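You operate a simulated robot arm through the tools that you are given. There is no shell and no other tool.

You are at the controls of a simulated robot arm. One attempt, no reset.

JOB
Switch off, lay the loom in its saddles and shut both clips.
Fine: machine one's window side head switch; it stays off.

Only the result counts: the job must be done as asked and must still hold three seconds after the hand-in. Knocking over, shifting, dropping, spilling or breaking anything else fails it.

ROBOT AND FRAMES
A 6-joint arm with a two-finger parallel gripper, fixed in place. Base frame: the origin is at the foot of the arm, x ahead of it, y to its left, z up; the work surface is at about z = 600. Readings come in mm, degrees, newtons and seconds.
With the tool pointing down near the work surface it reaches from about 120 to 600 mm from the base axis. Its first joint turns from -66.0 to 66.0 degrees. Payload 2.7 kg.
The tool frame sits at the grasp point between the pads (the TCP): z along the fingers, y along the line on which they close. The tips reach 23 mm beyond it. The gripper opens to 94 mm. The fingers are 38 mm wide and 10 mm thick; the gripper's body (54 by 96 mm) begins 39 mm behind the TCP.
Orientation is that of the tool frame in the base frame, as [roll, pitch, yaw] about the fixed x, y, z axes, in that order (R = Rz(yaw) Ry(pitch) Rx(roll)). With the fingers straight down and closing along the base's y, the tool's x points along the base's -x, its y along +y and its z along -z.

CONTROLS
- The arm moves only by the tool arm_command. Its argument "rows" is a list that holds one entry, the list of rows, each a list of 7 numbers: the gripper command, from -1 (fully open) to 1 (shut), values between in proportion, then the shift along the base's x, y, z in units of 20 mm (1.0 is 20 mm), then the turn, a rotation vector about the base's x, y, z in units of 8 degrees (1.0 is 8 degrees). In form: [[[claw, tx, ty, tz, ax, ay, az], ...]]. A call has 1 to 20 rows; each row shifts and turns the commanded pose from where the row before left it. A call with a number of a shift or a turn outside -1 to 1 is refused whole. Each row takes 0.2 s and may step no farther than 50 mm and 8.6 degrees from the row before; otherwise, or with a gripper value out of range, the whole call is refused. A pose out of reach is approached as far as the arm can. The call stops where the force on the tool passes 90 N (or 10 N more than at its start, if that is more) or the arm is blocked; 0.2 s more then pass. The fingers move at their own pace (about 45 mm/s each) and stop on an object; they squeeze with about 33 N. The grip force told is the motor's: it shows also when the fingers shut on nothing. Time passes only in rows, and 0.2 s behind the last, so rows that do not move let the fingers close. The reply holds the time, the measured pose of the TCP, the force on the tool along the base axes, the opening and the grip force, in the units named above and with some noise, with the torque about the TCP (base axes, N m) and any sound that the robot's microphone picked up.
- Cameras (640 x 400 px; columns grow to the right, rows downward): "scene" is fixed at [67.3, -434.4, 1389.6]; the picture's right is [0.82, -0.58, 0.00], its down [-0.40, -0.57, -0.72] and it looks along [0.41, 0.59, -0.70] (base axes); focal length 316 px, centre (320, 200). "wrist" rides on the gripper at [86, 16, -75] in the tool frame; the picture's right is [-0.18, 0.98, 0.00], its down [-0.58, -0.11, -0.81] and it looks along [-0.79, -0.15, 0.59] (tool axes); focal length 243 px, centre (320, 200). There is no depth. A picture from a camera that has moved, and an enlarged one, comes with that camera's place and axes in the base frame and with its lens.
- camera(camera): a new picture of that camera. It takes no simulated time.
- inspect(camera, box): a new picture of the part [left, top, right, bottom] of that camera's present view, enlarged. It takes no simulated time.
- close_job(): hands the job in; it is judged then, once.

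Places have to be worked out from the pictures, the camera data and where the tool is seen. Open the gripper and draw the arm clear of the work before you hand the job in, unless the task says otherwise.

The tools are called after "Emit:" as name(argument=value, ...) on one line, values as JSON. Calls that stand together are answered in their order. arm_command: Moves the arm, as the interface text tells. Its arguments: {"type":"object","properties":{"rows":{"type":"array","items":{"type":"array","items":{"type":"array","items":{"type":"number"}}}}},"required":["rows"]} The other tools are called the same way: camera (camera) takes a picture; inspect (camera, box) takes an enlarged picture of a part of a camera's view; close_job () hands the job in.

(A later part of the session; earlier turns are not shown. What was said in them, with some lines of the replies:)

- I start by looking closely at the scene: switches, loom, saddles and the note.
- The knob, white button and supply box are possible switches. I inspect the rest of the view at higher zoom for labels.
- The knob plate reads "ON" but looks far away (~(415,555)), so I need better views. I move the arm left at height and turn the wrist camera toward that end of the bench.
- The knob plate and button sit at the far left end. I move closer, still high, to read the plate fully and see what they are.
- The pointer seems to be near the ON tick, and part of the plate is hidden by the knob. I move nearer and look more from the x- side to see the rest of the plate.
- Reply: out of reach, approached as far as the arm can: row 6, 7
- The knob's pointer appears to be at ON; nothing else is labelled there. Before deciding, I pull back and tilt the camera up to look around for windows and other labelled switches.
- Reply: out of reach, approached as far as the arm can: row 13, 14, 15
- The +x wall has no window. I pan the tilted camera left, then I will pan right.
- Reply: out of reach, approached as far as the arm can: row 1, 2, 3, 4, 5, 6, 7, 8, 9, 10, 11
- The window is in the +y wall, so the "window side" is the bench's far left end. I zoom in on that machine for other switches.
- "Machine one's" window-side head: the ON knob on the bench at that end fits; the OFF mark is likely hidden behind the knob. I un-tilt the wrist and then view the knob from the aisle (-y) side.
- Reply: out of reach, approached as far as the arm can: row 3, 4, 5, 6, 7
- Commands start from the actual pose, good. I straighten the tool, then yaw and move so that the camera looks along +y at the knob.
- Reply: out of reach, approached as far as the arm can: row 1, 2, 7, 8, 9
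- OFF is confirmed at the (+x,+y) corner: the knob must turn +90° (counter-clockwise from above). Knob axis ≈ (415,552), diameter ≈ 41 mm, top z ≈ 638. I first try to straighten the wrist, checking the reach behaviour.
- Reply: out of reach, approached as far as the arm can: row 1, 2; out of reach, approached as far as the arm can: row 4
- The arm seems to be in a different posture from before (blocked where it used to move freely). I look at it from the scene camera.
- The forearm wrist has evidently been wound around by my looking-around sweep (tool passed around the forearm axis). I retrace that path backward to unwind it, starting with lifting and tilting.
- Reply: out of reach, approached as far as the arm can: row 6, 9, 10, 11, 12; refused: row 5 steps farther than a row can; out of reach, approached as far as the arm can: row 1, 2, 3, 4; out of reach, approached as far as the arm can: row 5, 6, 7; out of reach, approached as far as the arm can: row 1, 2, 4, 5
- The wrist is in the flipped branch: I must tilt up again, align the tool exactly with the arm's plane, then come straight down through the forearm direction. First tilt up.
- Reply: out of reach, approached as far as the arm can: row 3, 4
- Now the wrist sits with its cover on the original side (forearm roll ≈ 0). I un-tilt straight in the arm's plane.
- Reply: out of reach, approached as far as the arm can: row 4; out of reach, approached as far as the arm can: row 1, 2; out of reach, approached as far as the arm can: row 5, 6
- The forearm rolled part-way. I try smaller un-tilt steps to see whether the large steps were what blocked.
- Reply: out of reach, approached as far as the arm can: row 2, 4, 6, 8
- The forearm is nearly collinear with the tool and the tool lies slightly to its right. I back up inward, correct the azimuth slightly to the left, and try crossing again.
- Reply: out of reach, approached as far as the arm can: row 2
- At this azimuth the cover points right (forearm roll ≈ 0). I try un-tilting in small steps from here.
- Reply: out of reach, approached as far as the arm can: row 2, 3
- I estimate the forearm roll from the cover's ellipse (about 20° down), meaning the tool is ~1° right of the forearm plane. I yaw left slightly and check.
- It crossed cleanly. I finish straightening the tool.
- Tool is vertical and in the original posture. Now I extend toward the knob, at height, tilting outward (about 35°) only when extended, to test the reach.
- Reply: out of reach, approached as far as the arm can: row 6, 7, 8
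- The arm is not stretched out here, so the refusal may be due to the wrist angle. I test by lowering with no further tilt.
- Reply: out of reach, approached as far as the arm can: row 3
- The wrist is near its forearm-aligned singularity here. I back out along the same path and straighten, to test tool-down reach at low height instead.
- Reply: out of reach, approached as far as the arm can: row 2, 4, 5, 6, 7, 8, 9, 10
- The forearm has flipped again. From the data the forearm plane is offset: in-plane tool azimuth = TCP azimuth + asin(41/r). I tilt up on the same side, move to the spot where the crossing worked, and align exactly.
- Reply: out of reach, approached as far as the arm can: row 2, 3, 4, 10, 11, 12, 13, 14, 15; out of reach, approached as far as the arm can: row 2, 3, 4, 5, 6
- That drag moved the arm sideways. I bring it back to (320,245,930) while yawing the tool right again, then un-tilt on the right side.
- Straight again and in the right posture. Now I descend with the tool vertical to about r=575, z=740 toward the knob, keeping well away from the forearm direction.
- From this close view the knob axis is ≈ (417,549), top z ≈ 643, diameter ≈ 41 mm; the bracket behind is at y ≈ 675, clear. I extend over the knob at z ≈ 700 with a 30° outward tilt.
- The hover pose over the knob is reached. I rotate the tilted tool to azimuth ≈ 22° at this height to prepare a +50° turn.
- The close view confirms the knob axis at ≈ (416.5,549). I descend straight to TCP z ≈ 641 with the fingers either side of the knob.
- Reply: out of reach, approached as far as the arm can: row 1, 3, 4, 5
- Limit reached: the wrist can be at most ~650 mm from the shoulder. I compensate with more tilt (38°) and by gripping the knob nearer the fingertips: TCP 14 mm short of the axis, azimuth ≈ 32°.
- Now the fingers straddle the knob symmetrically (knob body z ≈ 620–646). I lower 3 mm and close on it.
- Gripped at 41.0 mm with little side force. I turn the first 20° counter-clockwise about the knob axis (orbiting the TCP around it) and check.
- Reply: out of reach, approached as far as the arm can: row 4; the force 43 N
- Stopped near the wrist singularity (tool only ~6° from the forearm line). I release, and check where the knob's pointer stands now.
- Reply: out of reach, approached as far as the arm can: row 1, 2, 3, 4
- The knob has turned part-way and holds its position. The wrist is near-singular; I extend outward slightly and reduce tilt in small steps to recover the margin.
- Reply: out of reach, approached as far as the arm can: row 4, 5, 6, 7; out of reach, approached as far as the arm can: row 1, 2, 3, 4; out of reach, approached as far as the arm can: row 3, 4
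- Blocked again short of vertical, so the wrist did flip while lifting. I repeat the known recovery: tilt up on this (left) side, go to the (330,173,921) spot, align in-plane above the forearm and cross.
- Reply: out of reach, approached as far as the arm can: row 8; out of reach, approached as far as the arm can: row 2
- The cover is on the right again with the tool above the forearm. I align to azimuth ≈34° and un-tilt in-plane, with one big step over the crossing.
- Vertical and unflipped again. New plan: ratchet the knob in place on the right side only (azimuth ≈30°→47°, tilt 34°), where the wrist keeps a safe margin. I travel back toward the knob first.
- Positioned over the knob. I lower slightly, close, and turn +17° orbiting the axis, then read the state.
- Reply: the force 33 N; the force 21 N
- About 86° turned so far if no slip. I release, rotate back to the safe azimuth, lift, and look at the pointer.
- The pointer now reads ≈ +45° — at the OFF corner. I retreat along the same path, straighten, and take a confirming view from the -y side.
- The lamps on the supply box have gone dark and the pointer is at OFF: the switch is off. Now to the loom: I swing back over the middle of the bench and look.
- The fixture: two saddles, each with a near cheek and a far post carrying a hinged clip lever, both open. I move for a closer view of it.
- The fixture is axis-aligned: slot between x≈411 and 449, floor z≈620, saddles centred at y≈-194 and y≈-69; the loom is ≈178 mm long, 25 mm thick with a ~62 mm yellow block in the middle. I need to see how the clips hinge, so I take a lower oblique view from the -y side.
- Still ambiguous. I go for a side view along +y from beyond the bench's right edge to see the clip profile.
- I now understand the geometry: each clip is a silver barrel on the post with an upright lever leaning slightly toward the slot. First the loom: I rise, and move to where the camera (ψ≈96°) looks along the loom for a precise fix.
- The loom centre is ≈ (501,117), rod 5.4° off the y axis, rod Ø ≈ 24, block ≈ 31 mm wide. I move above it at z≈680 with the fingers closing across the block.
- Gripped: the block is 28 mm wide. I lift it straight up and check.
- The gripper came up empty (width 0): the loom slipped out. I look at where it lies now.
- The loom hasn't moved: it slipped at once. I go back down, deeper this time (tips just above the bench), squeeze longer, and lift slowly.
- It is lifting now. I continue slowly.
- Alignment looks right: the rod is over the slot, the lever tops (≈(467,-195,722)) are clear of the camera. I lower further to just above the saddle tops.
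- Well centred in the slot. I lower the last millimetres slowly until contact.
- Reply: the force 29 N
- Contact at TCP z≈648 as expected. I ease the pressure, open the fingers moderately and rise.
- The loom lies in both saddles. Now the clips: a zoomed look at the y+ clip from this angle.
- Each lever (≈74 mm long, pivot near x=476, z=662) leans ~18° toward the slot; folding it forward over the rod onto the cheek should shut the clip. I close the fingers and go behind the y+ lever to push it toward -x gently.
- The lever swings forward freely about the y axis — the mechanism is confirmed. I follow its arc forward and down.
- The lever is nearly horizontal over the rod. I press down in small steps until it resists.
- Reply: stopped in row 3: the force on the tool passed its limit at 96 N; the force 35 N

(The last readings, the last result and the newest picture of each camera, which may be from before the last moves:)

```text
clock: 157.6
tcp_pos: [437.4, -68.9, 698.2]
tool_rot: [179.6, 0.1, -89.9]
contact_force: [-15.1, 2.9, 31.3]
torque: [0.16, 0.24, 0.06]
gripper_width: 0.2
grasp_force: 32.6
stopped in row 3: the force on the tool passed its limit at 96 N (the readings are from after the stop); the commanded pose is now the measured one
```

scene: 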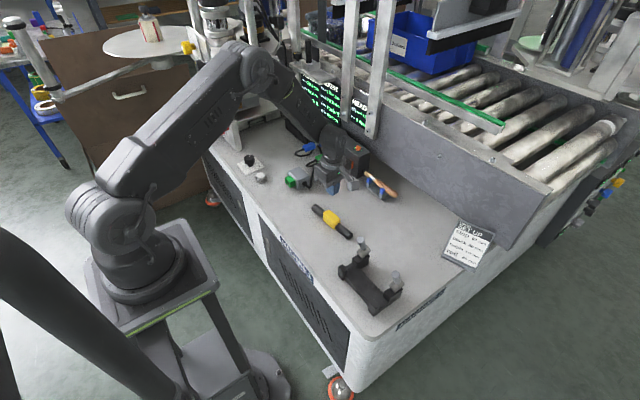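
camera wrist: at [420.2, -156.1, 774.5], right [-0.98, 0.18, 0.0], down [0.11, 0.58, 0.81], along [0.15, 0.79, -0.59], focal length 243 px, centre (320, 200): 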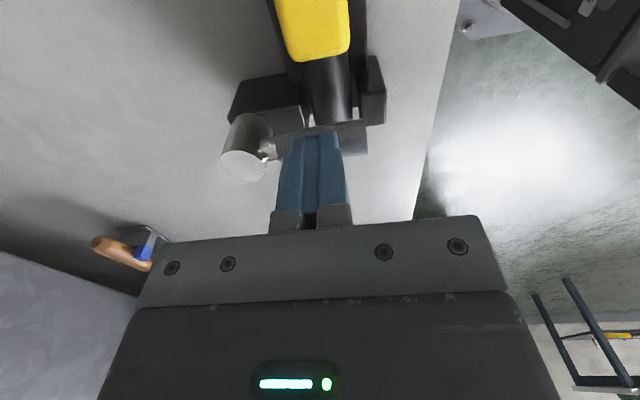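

It hit a firm stop (no movement beyond). I lift off a little and check that the lever stays down.

Emit:
arm_command(rows=[[[1, 0, 0, 0.3, 0, 0, 0], [1, 0, 0, 0.6, 0, 0, 0], [1, 0, 0, 1, 0, 0, 0], [1, 0, 0, 1, 0, 0, 0], [1, 0, 0, 1, 0, 0, 0], [1, 0.3, 0, 0.5, 0, 0, 0], [1, 0, 0, 0, 0, 0, 0]]])

Emit:
camera(camera="wrist")

Emit:
inspect(camera="wrist", box=[220, 40, 400, 180])

Emit:
inspect(camera="scene", box=[320, 220, 410, 300])

```text
clock: 159.2
tcp_pos: [443.5, -67.4, 785.5]
tool_rot: [179.7, 0.0, -90.0]
contact_force: [-0.2, 0.0, -0.8]
torque: [0.01, 0.01, -0.01]
gripper_width: 0.2
grasp_force: 33.3
```

```text
taken
camera wrist: at [427.0, -155.1, 860.3], right [-0.98, 0.18, 0.01], down [0.11, 0.58, 0.81], along [0.14, 0.79, -0.59], focal length 243 px, centre (320, 200)
```

wrist: 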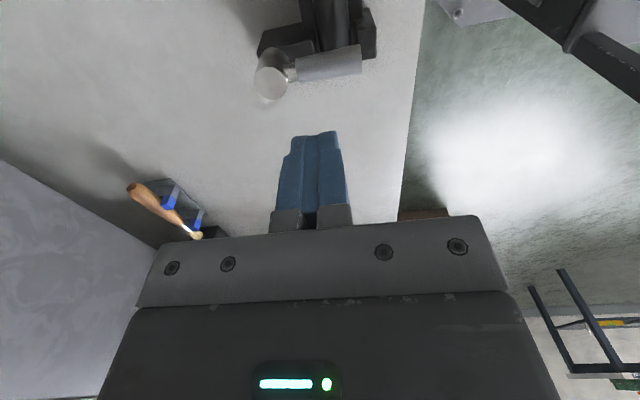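

```text
2.86 times, centred on (310, 110) of wrist
camera zoom: at [427.0, -155.1, 860.3], right [-0.98, 0.18, 0.01], down [0.11, 0.58, 0.81], along [0.14, 0.79, -0.59], focal length 693 px, centre (349, 457)
```

zoom: 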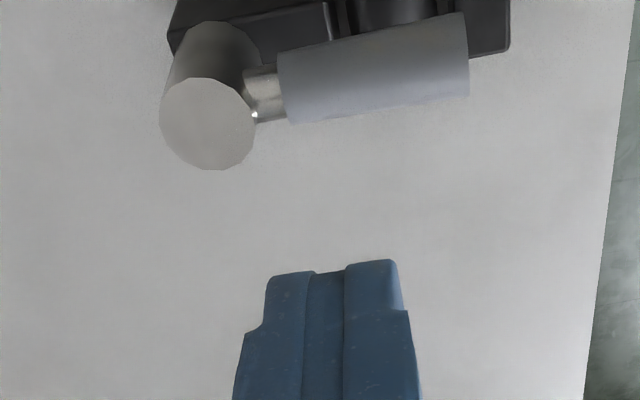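

```text
5.00 times, centred on (365, 260) of scene
camera zoom: at [67.3, -434.4, 1389.6], right [0.82, -0.58, 0.0], down [-0.4, -0.57, -0.72], along [0.41, 0.59, -0.7], focal length 1579 px, centre (95, -100)
```

zoom: 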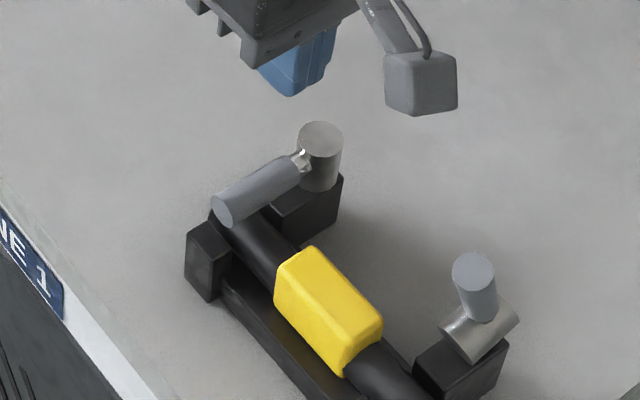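

The y+ clip is shut: lever across the rod on the cheek, staying down. Same for the y- clip: I go behind its lever.

Emit:
arm_command(rows=[[[1, 0.5, -0.7, 0, 0, 0, 0], [1, 0.6, -0.9, 0, 0, 0, 0], [1, 0.6, -0.9, 0, 0, 0, 0], [1, 0.6, -0.9, 0, 0, 0, 0], [1, 0.45, -0.9, 0, 0, 0, 0], [1, 0, -0.9, 0, 0, 0, 0], [1, 0, -0.9, 0, 0, 0, 0], [1, 0, -0.25, 0, 0, 0, 0], [1, 0, 0, -0.8, 0, 0, 0], [1, 0, 0, -0.9, 0, 0, 0], [1, 0, 0, -0.8, 0, 0, 0], [1, 0, 0, 0, 0, 0, 0]]])

Emit:
camera(camera="wrist")

Emit:
inspect(camera="scene", box=[330, 220, 420, 310])

```text
clock: 161.8
tcp_pos: [495.1, -196.6, 734.5]
tool_rot: [179.7, 0.1, -90.0]
contact_force: [-0.1, -0.8, -0.2]
torque: [-0.03, 0.04, -0.02]
gripper_width: 0.1
grasp_force: 32.7
```

```text
taken
camera wrist: at [479.9, -284.6, 809.3], right [-0.98, 0.18, 0.0], down [0.11, 0.58, 0.81], along [0.14, 0.79, -0.59], focal length 243 px, centre (320, 200)
```

wrist: 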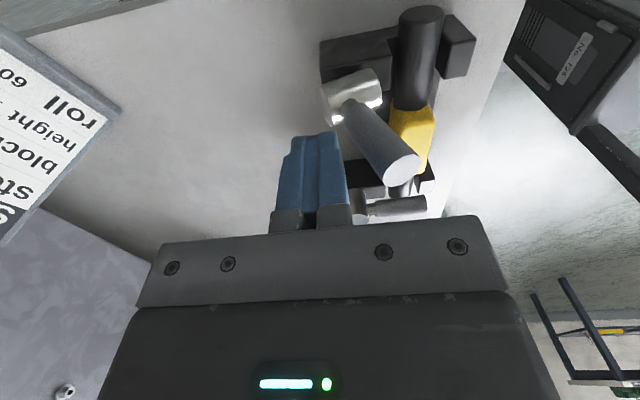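

```text
4.44 times, centred on (375, 265) of scene
camera zoom: at [67.3, -434.4, 1389.6], right [0.82, -0.58, 0.0], down [-0.4, -0.57, -0.72], along [0.41, 0.59, -0.7], focal length 1403 px, centre (76, -89)
```

zoom: 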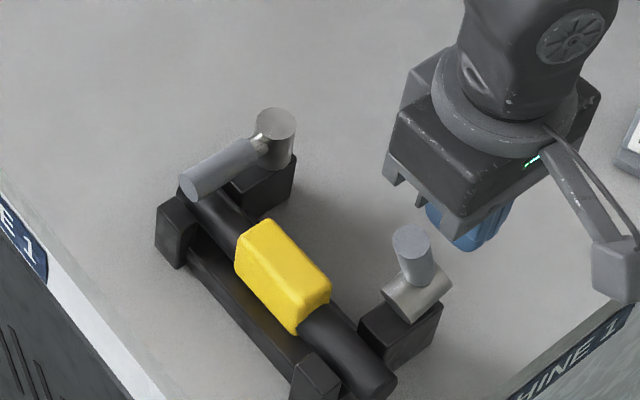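

Emit:
arm_command(rows=[[[1, -0.4, 0, 0, 0, 0, 0], [1, -0.35, 0, 0, 0, 0, 0], [1, -0.2, 0, 0, 0, 0, 0], [1, -0.2, 0, -0.02, 0, 0, 0], [1, -0.2, 0, -0.02, 0, 0, 0]]])

Emit:
camera(camera="wrist")

```text
clock: 163.0
tcp_pos: [469.8, -197.7, 733.6]
tool_rot: [179.7, 0.1, -89.9]
contact_force: [1.1, 0.7, 0.8]
torque: [0.03, -0.06, -0.01]
gripper_width: 0.2
grasp_force: 33.2
```

```text
taken
camera wrist: at [453.7, -284.6, 808.5], right [-0.98, 0.18, 0.01], down [0.11, 0.58, 0.81], along [0.14, 0.79, -0.59], focal length 243 px, centre (320, 200)
```

wrist: 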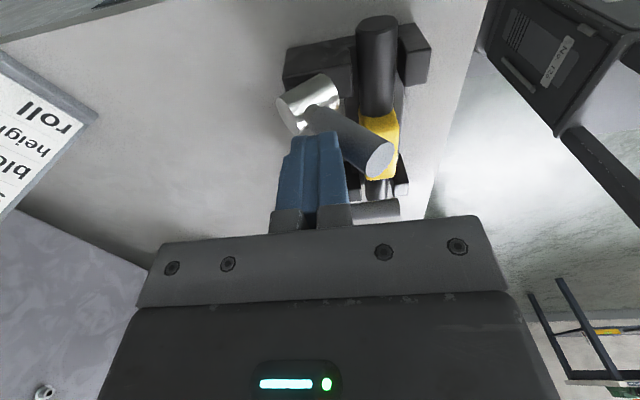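

Emit:
arm_command(rows=[[[1, -0.35, 0, -0.15, 0, 0, 0], [1, -0.35, 0, -0.2, 0, 0, 0], [1, -0.25, 0, -0.25, 0, 0, 0], [1, -0.25, 0, -0.25, 0, 0, 0], [1, -0.2, 0, -0.3, 0, 0, 0], [1, -0.15, 0, -0.3, 0, 0, 0], [1, -0.1, 0, -0.25, 0, 0, 0], [1, 0, 0, -0.05, 0, 0, 0]]])

Emit:
camera(camera="wrist")

Emit:
inspect(camera="scene", box=[330, 220, 420, 310])

```text
clock: 164.8
tcp_pos: [438.4, -195.8, 698.2]
tool_rot: [179.6, 0.1, -90.1]
contact_force: [-3.3, 1.9, 7.1]
torque: [0.04, 0.04, 0.01]
gripper_width: 0.0
grasp_force: 32.9
```

```text
taken
camera wrist: at [421.4, -283.0, 773.4], right [-0.98, 0.18, 0.01], down [0.11, 0.58, 0.81], along [0.14, 0.79, -0.59], focal length 243 px, centre (320, 200)
```

wrist: 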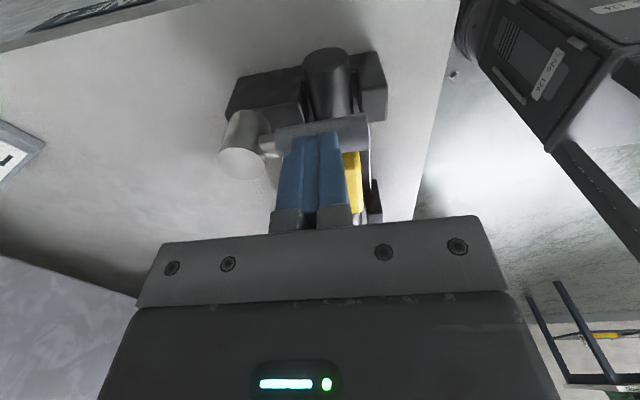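

```text
4.44 times, centred on (375, 265) of scene
camera zoom: at [67.1, -434.3, 1389.7], right [0.82, -0.58, 0.0], down [-0.4, -0.57, -0.72], along [0.41, 0.59, -0.7], focal length 1403 px, centre (76, -89)
```

zoom: 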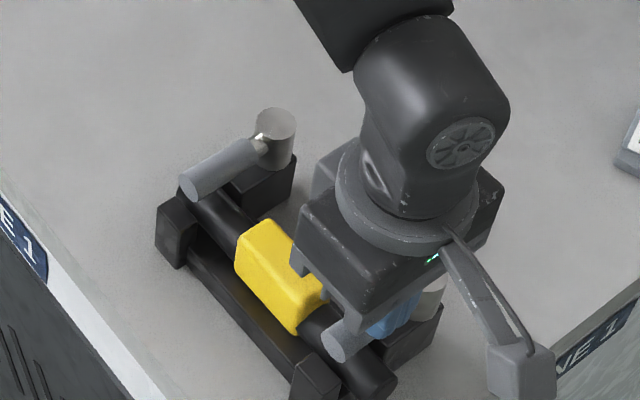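

Same position as the other clip's end stop. A last gentle press of ~2 mm to seat it, then I lift off.

Emit:
arm_command(rows=[[[1, 0, 0, -0.05, 0, 0, 0], [1, 0, 0, -0.05, 0, 0, 0]]])

Emit:
arm_command(rows=[[[1, 0, 0, 0.3, 0, 0, 0], [1, 0, 0, 0.6, 0, 0, 0], [1, 0, 0, 1, 0, 0, 0], [1, 0, 0, 1, 0, 0, 0], [1, 0, 0, 1, 0, 0, 0], [1, 0, 0.5, 0.5, 0, 0, 0], [1, 0, 0.8, 0.5, 0, 0, 0], [1, 0, 0.8, 0.5, 0, 0, 0], [1, 0, 0, 0, 0, 0, 0]]])

Emit:
camera(camera="wrist")

Emit:
inspect(camera="scene", box=[330, 220, 420, 310])

```text
clock: 165.4
tcp_pos: [438.0, -195.9, 697.4]
tool_rot: [179.8, 0.1, -90.1]
contact_force: [-17.9, 7.1, 39.7]
torque: [0.18, 0.29, 0.01]
gripper_width: 0.0
grasp_force: 33.1
```

```text
clock: 167.4
tcp_pos: [437.0, -152.9, 805.6]
tool_rot: [179.7, 0.1, -90.1]
contact_force: [-0.2, 0.4, 0.1]
torque: [0.02, 0.03, -0.01]
gripper_width: 0.1
grasp_force: 32.8
```

```text
taken
camera wrist: at [421.6, -241.0, 880.2], right [-0.98, 0.18, 0.01], down [0.11, 0.58, 0.81], along [0.14, 0.79, -0.59], focal length 243 px, centre (320, 200)
```

wrist: 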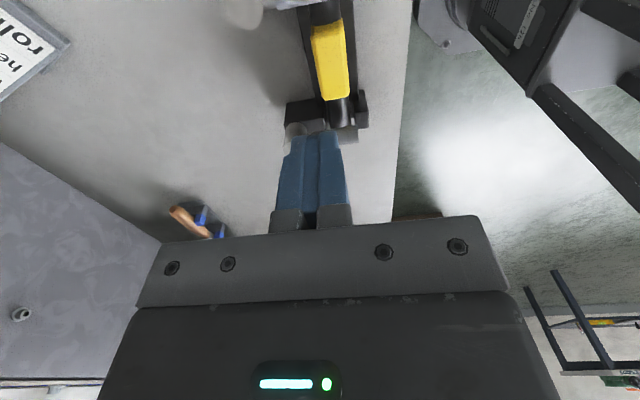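

```text
4.44 times, centred on (375, 265) of scene
camera zoom: at [67.3, -434.4, 1389.6], right [0.82, -0.58, 0.0], down [-0.4, -0.57, -0.72], along [0.41, 0.59, -0.7], focal length 1403 px, centre (76, -89)
```

zoom: 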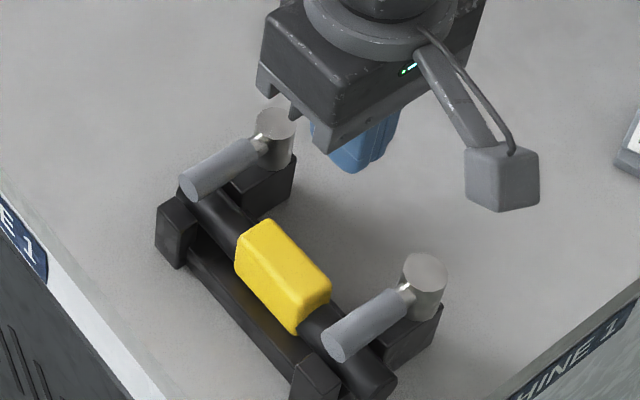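

Both levers lie across the rod. I open the gripper, retreat high and inboard, then re-check everything including the switch.

Emit:
arm_command(rows=[[[-1, 0, 0.3, 1, 0, 0, 0], [-1, 0, 0.5, 1, 0, 0, 0], [-1, 0, 0.5, 1, 0, 0, -0.9], [-1, -0.2, 0.5, 1, 0, 0, -0.9], [-1, -0.3, 0.5, 1, 0, 0, -0.9], [-1, -0.3, 0.5, 1, 0, 0, -0.9], [-1, -0.3, 0.5, 0.8, 0, 0, -0.9], [-1, -0.3, 0.5, 0.4, 0, 0, -0.9], [-1, -0.3, 0.5, 0, 0, 0, -0.9], [-1, -0.3, 0.5, 0, 0, 0, -0.9], [-1, 0, 0, 0, 0, 0, -0.9], [-1, 0, 0, 0, 0, 0, -0.9], [-1, 0, 0, 0, 0, 0, -0.9], [-1, 0, 0, 0, 0, 0, -0.9], [-1, 0, 0, 0, 0, 0, 0]]])

Emit:
camera(camera="scene")

Emit:
camera(camera="wrist")

Emit:
inspect(camera="scene", box=[330, 220, 420, 320])

Emit:
inspect(camera="scene", box=[230, 110, 400, 210])

```text
clock: 170.6
tcp_pos: [398.5, -58.6, 948.9]
tool_rot: [179.7, 0.1, -176.5]
contact_force: [-0.4, 0.0, -0.5]
torque: [0.0, 0.0, 0.01]
gripper_width: 94.0
grasp_force: 0.1
```

```text
taken
```

scene: 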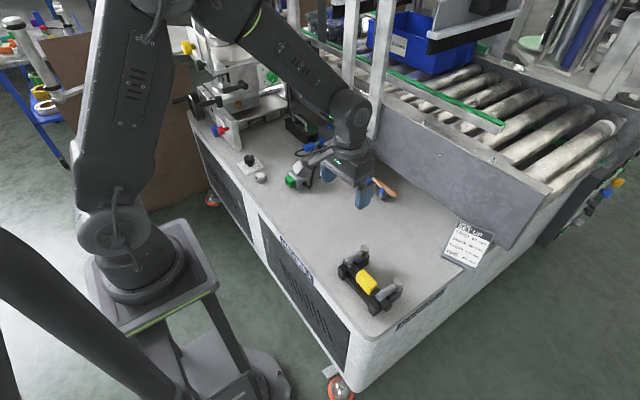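

```text
taken
camera wrist: at [310.5, -48.7, 1024.0], right [0.12, 0.99, 0.01], down [0.59, -0.08, 0.81], along [0.8, -0.1, -0.59], focal length 243 px, centre (320, 200)
```

wrist: 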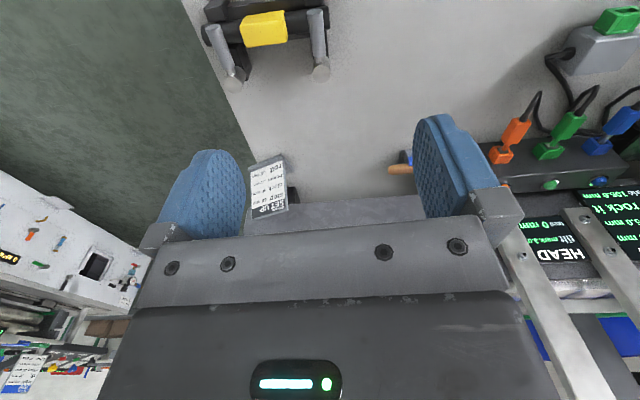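

```text
4.00 times, centred on (375, 270) of scene
camera zoom: at [67.3, -434.4, 1389.6], right [0.82, -0.58, 0.0], down [-0.4, -0.57, -0.72], along [0.41, 0.59, -0.7], focal length 1263 px, centre (100, -80)
```

zoom: 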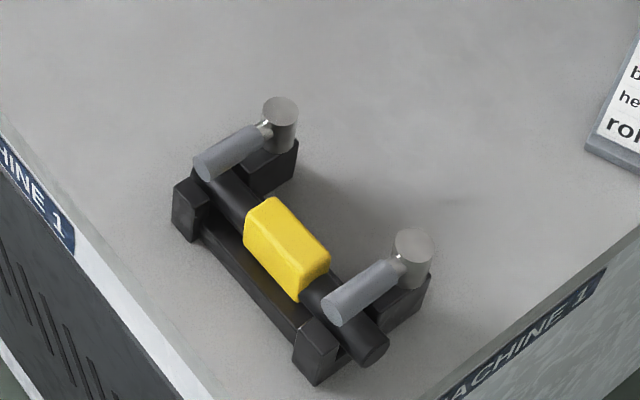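

```text
3.76 times, centred on (315, 160) of scene
camera zoom: at [67.3, -434.4, 1389.6], right [0.82, -0.58, 0.0], down [-0.4, -0.57, -0.72], along [0.41, 0.59, -0.7], focal length 1189 px, centre (339, 351)
```

zoom: 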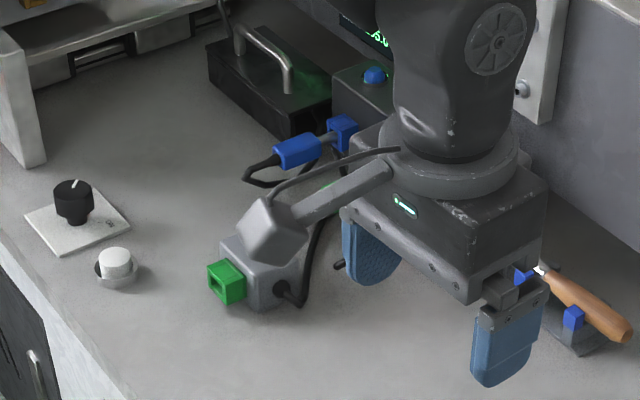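

Emit:
inspect(camera="scene", box=[240, 150, 270, 175])

```text
16.00 times, centred on (255, 162) of scene
camera zoom: at [67.3, -434.4, 1389.6], right [0.82, -0.58, 0.0], down [-0.4, -0.57, -0.72], along [0.41, 0.59, -0.7], focal length 5052 px, centre (1360, 800)
```

zoom: 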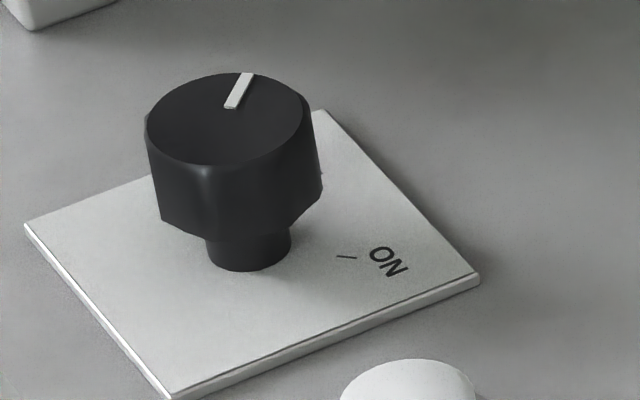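

Everything checks out: the pointer sits at OFF and the lamps are dark. The loom rests in both saddles under two shut clips, nothing else has moved, and the gripper is open and clear. I hand the job in.

Emit:
close_job()

```text
The job is handed in.
```

The job is handed in. The switch is off, the loom is in its saddles and both clips are shut.

- **Switch:** I turned the knob at the window end of the bench from ON to OFF. Its plate carries no "head" label. I took it as the window side head switch because it is the ON/OFF knob at the window end of machine one. After the turn, the three lamps on the supply box went dark, and the knob was still at OFF in the last check before hand-in.
- **Loom:** It slipped out of the gripper on the first lift but did not move from its spot on the bench. The second, slower lift held. It now sits in both saddles with the yellow block between them.
- **Clips:** Both levers are folded over the rod against their stops, and they stayed down after I let go. The force limit tripped at 96 N while I was seating the first clip. It looked undamaged and stayed shut.

The pictures showed nothing else moved, and I left the gripper open and the arm clear of the work.
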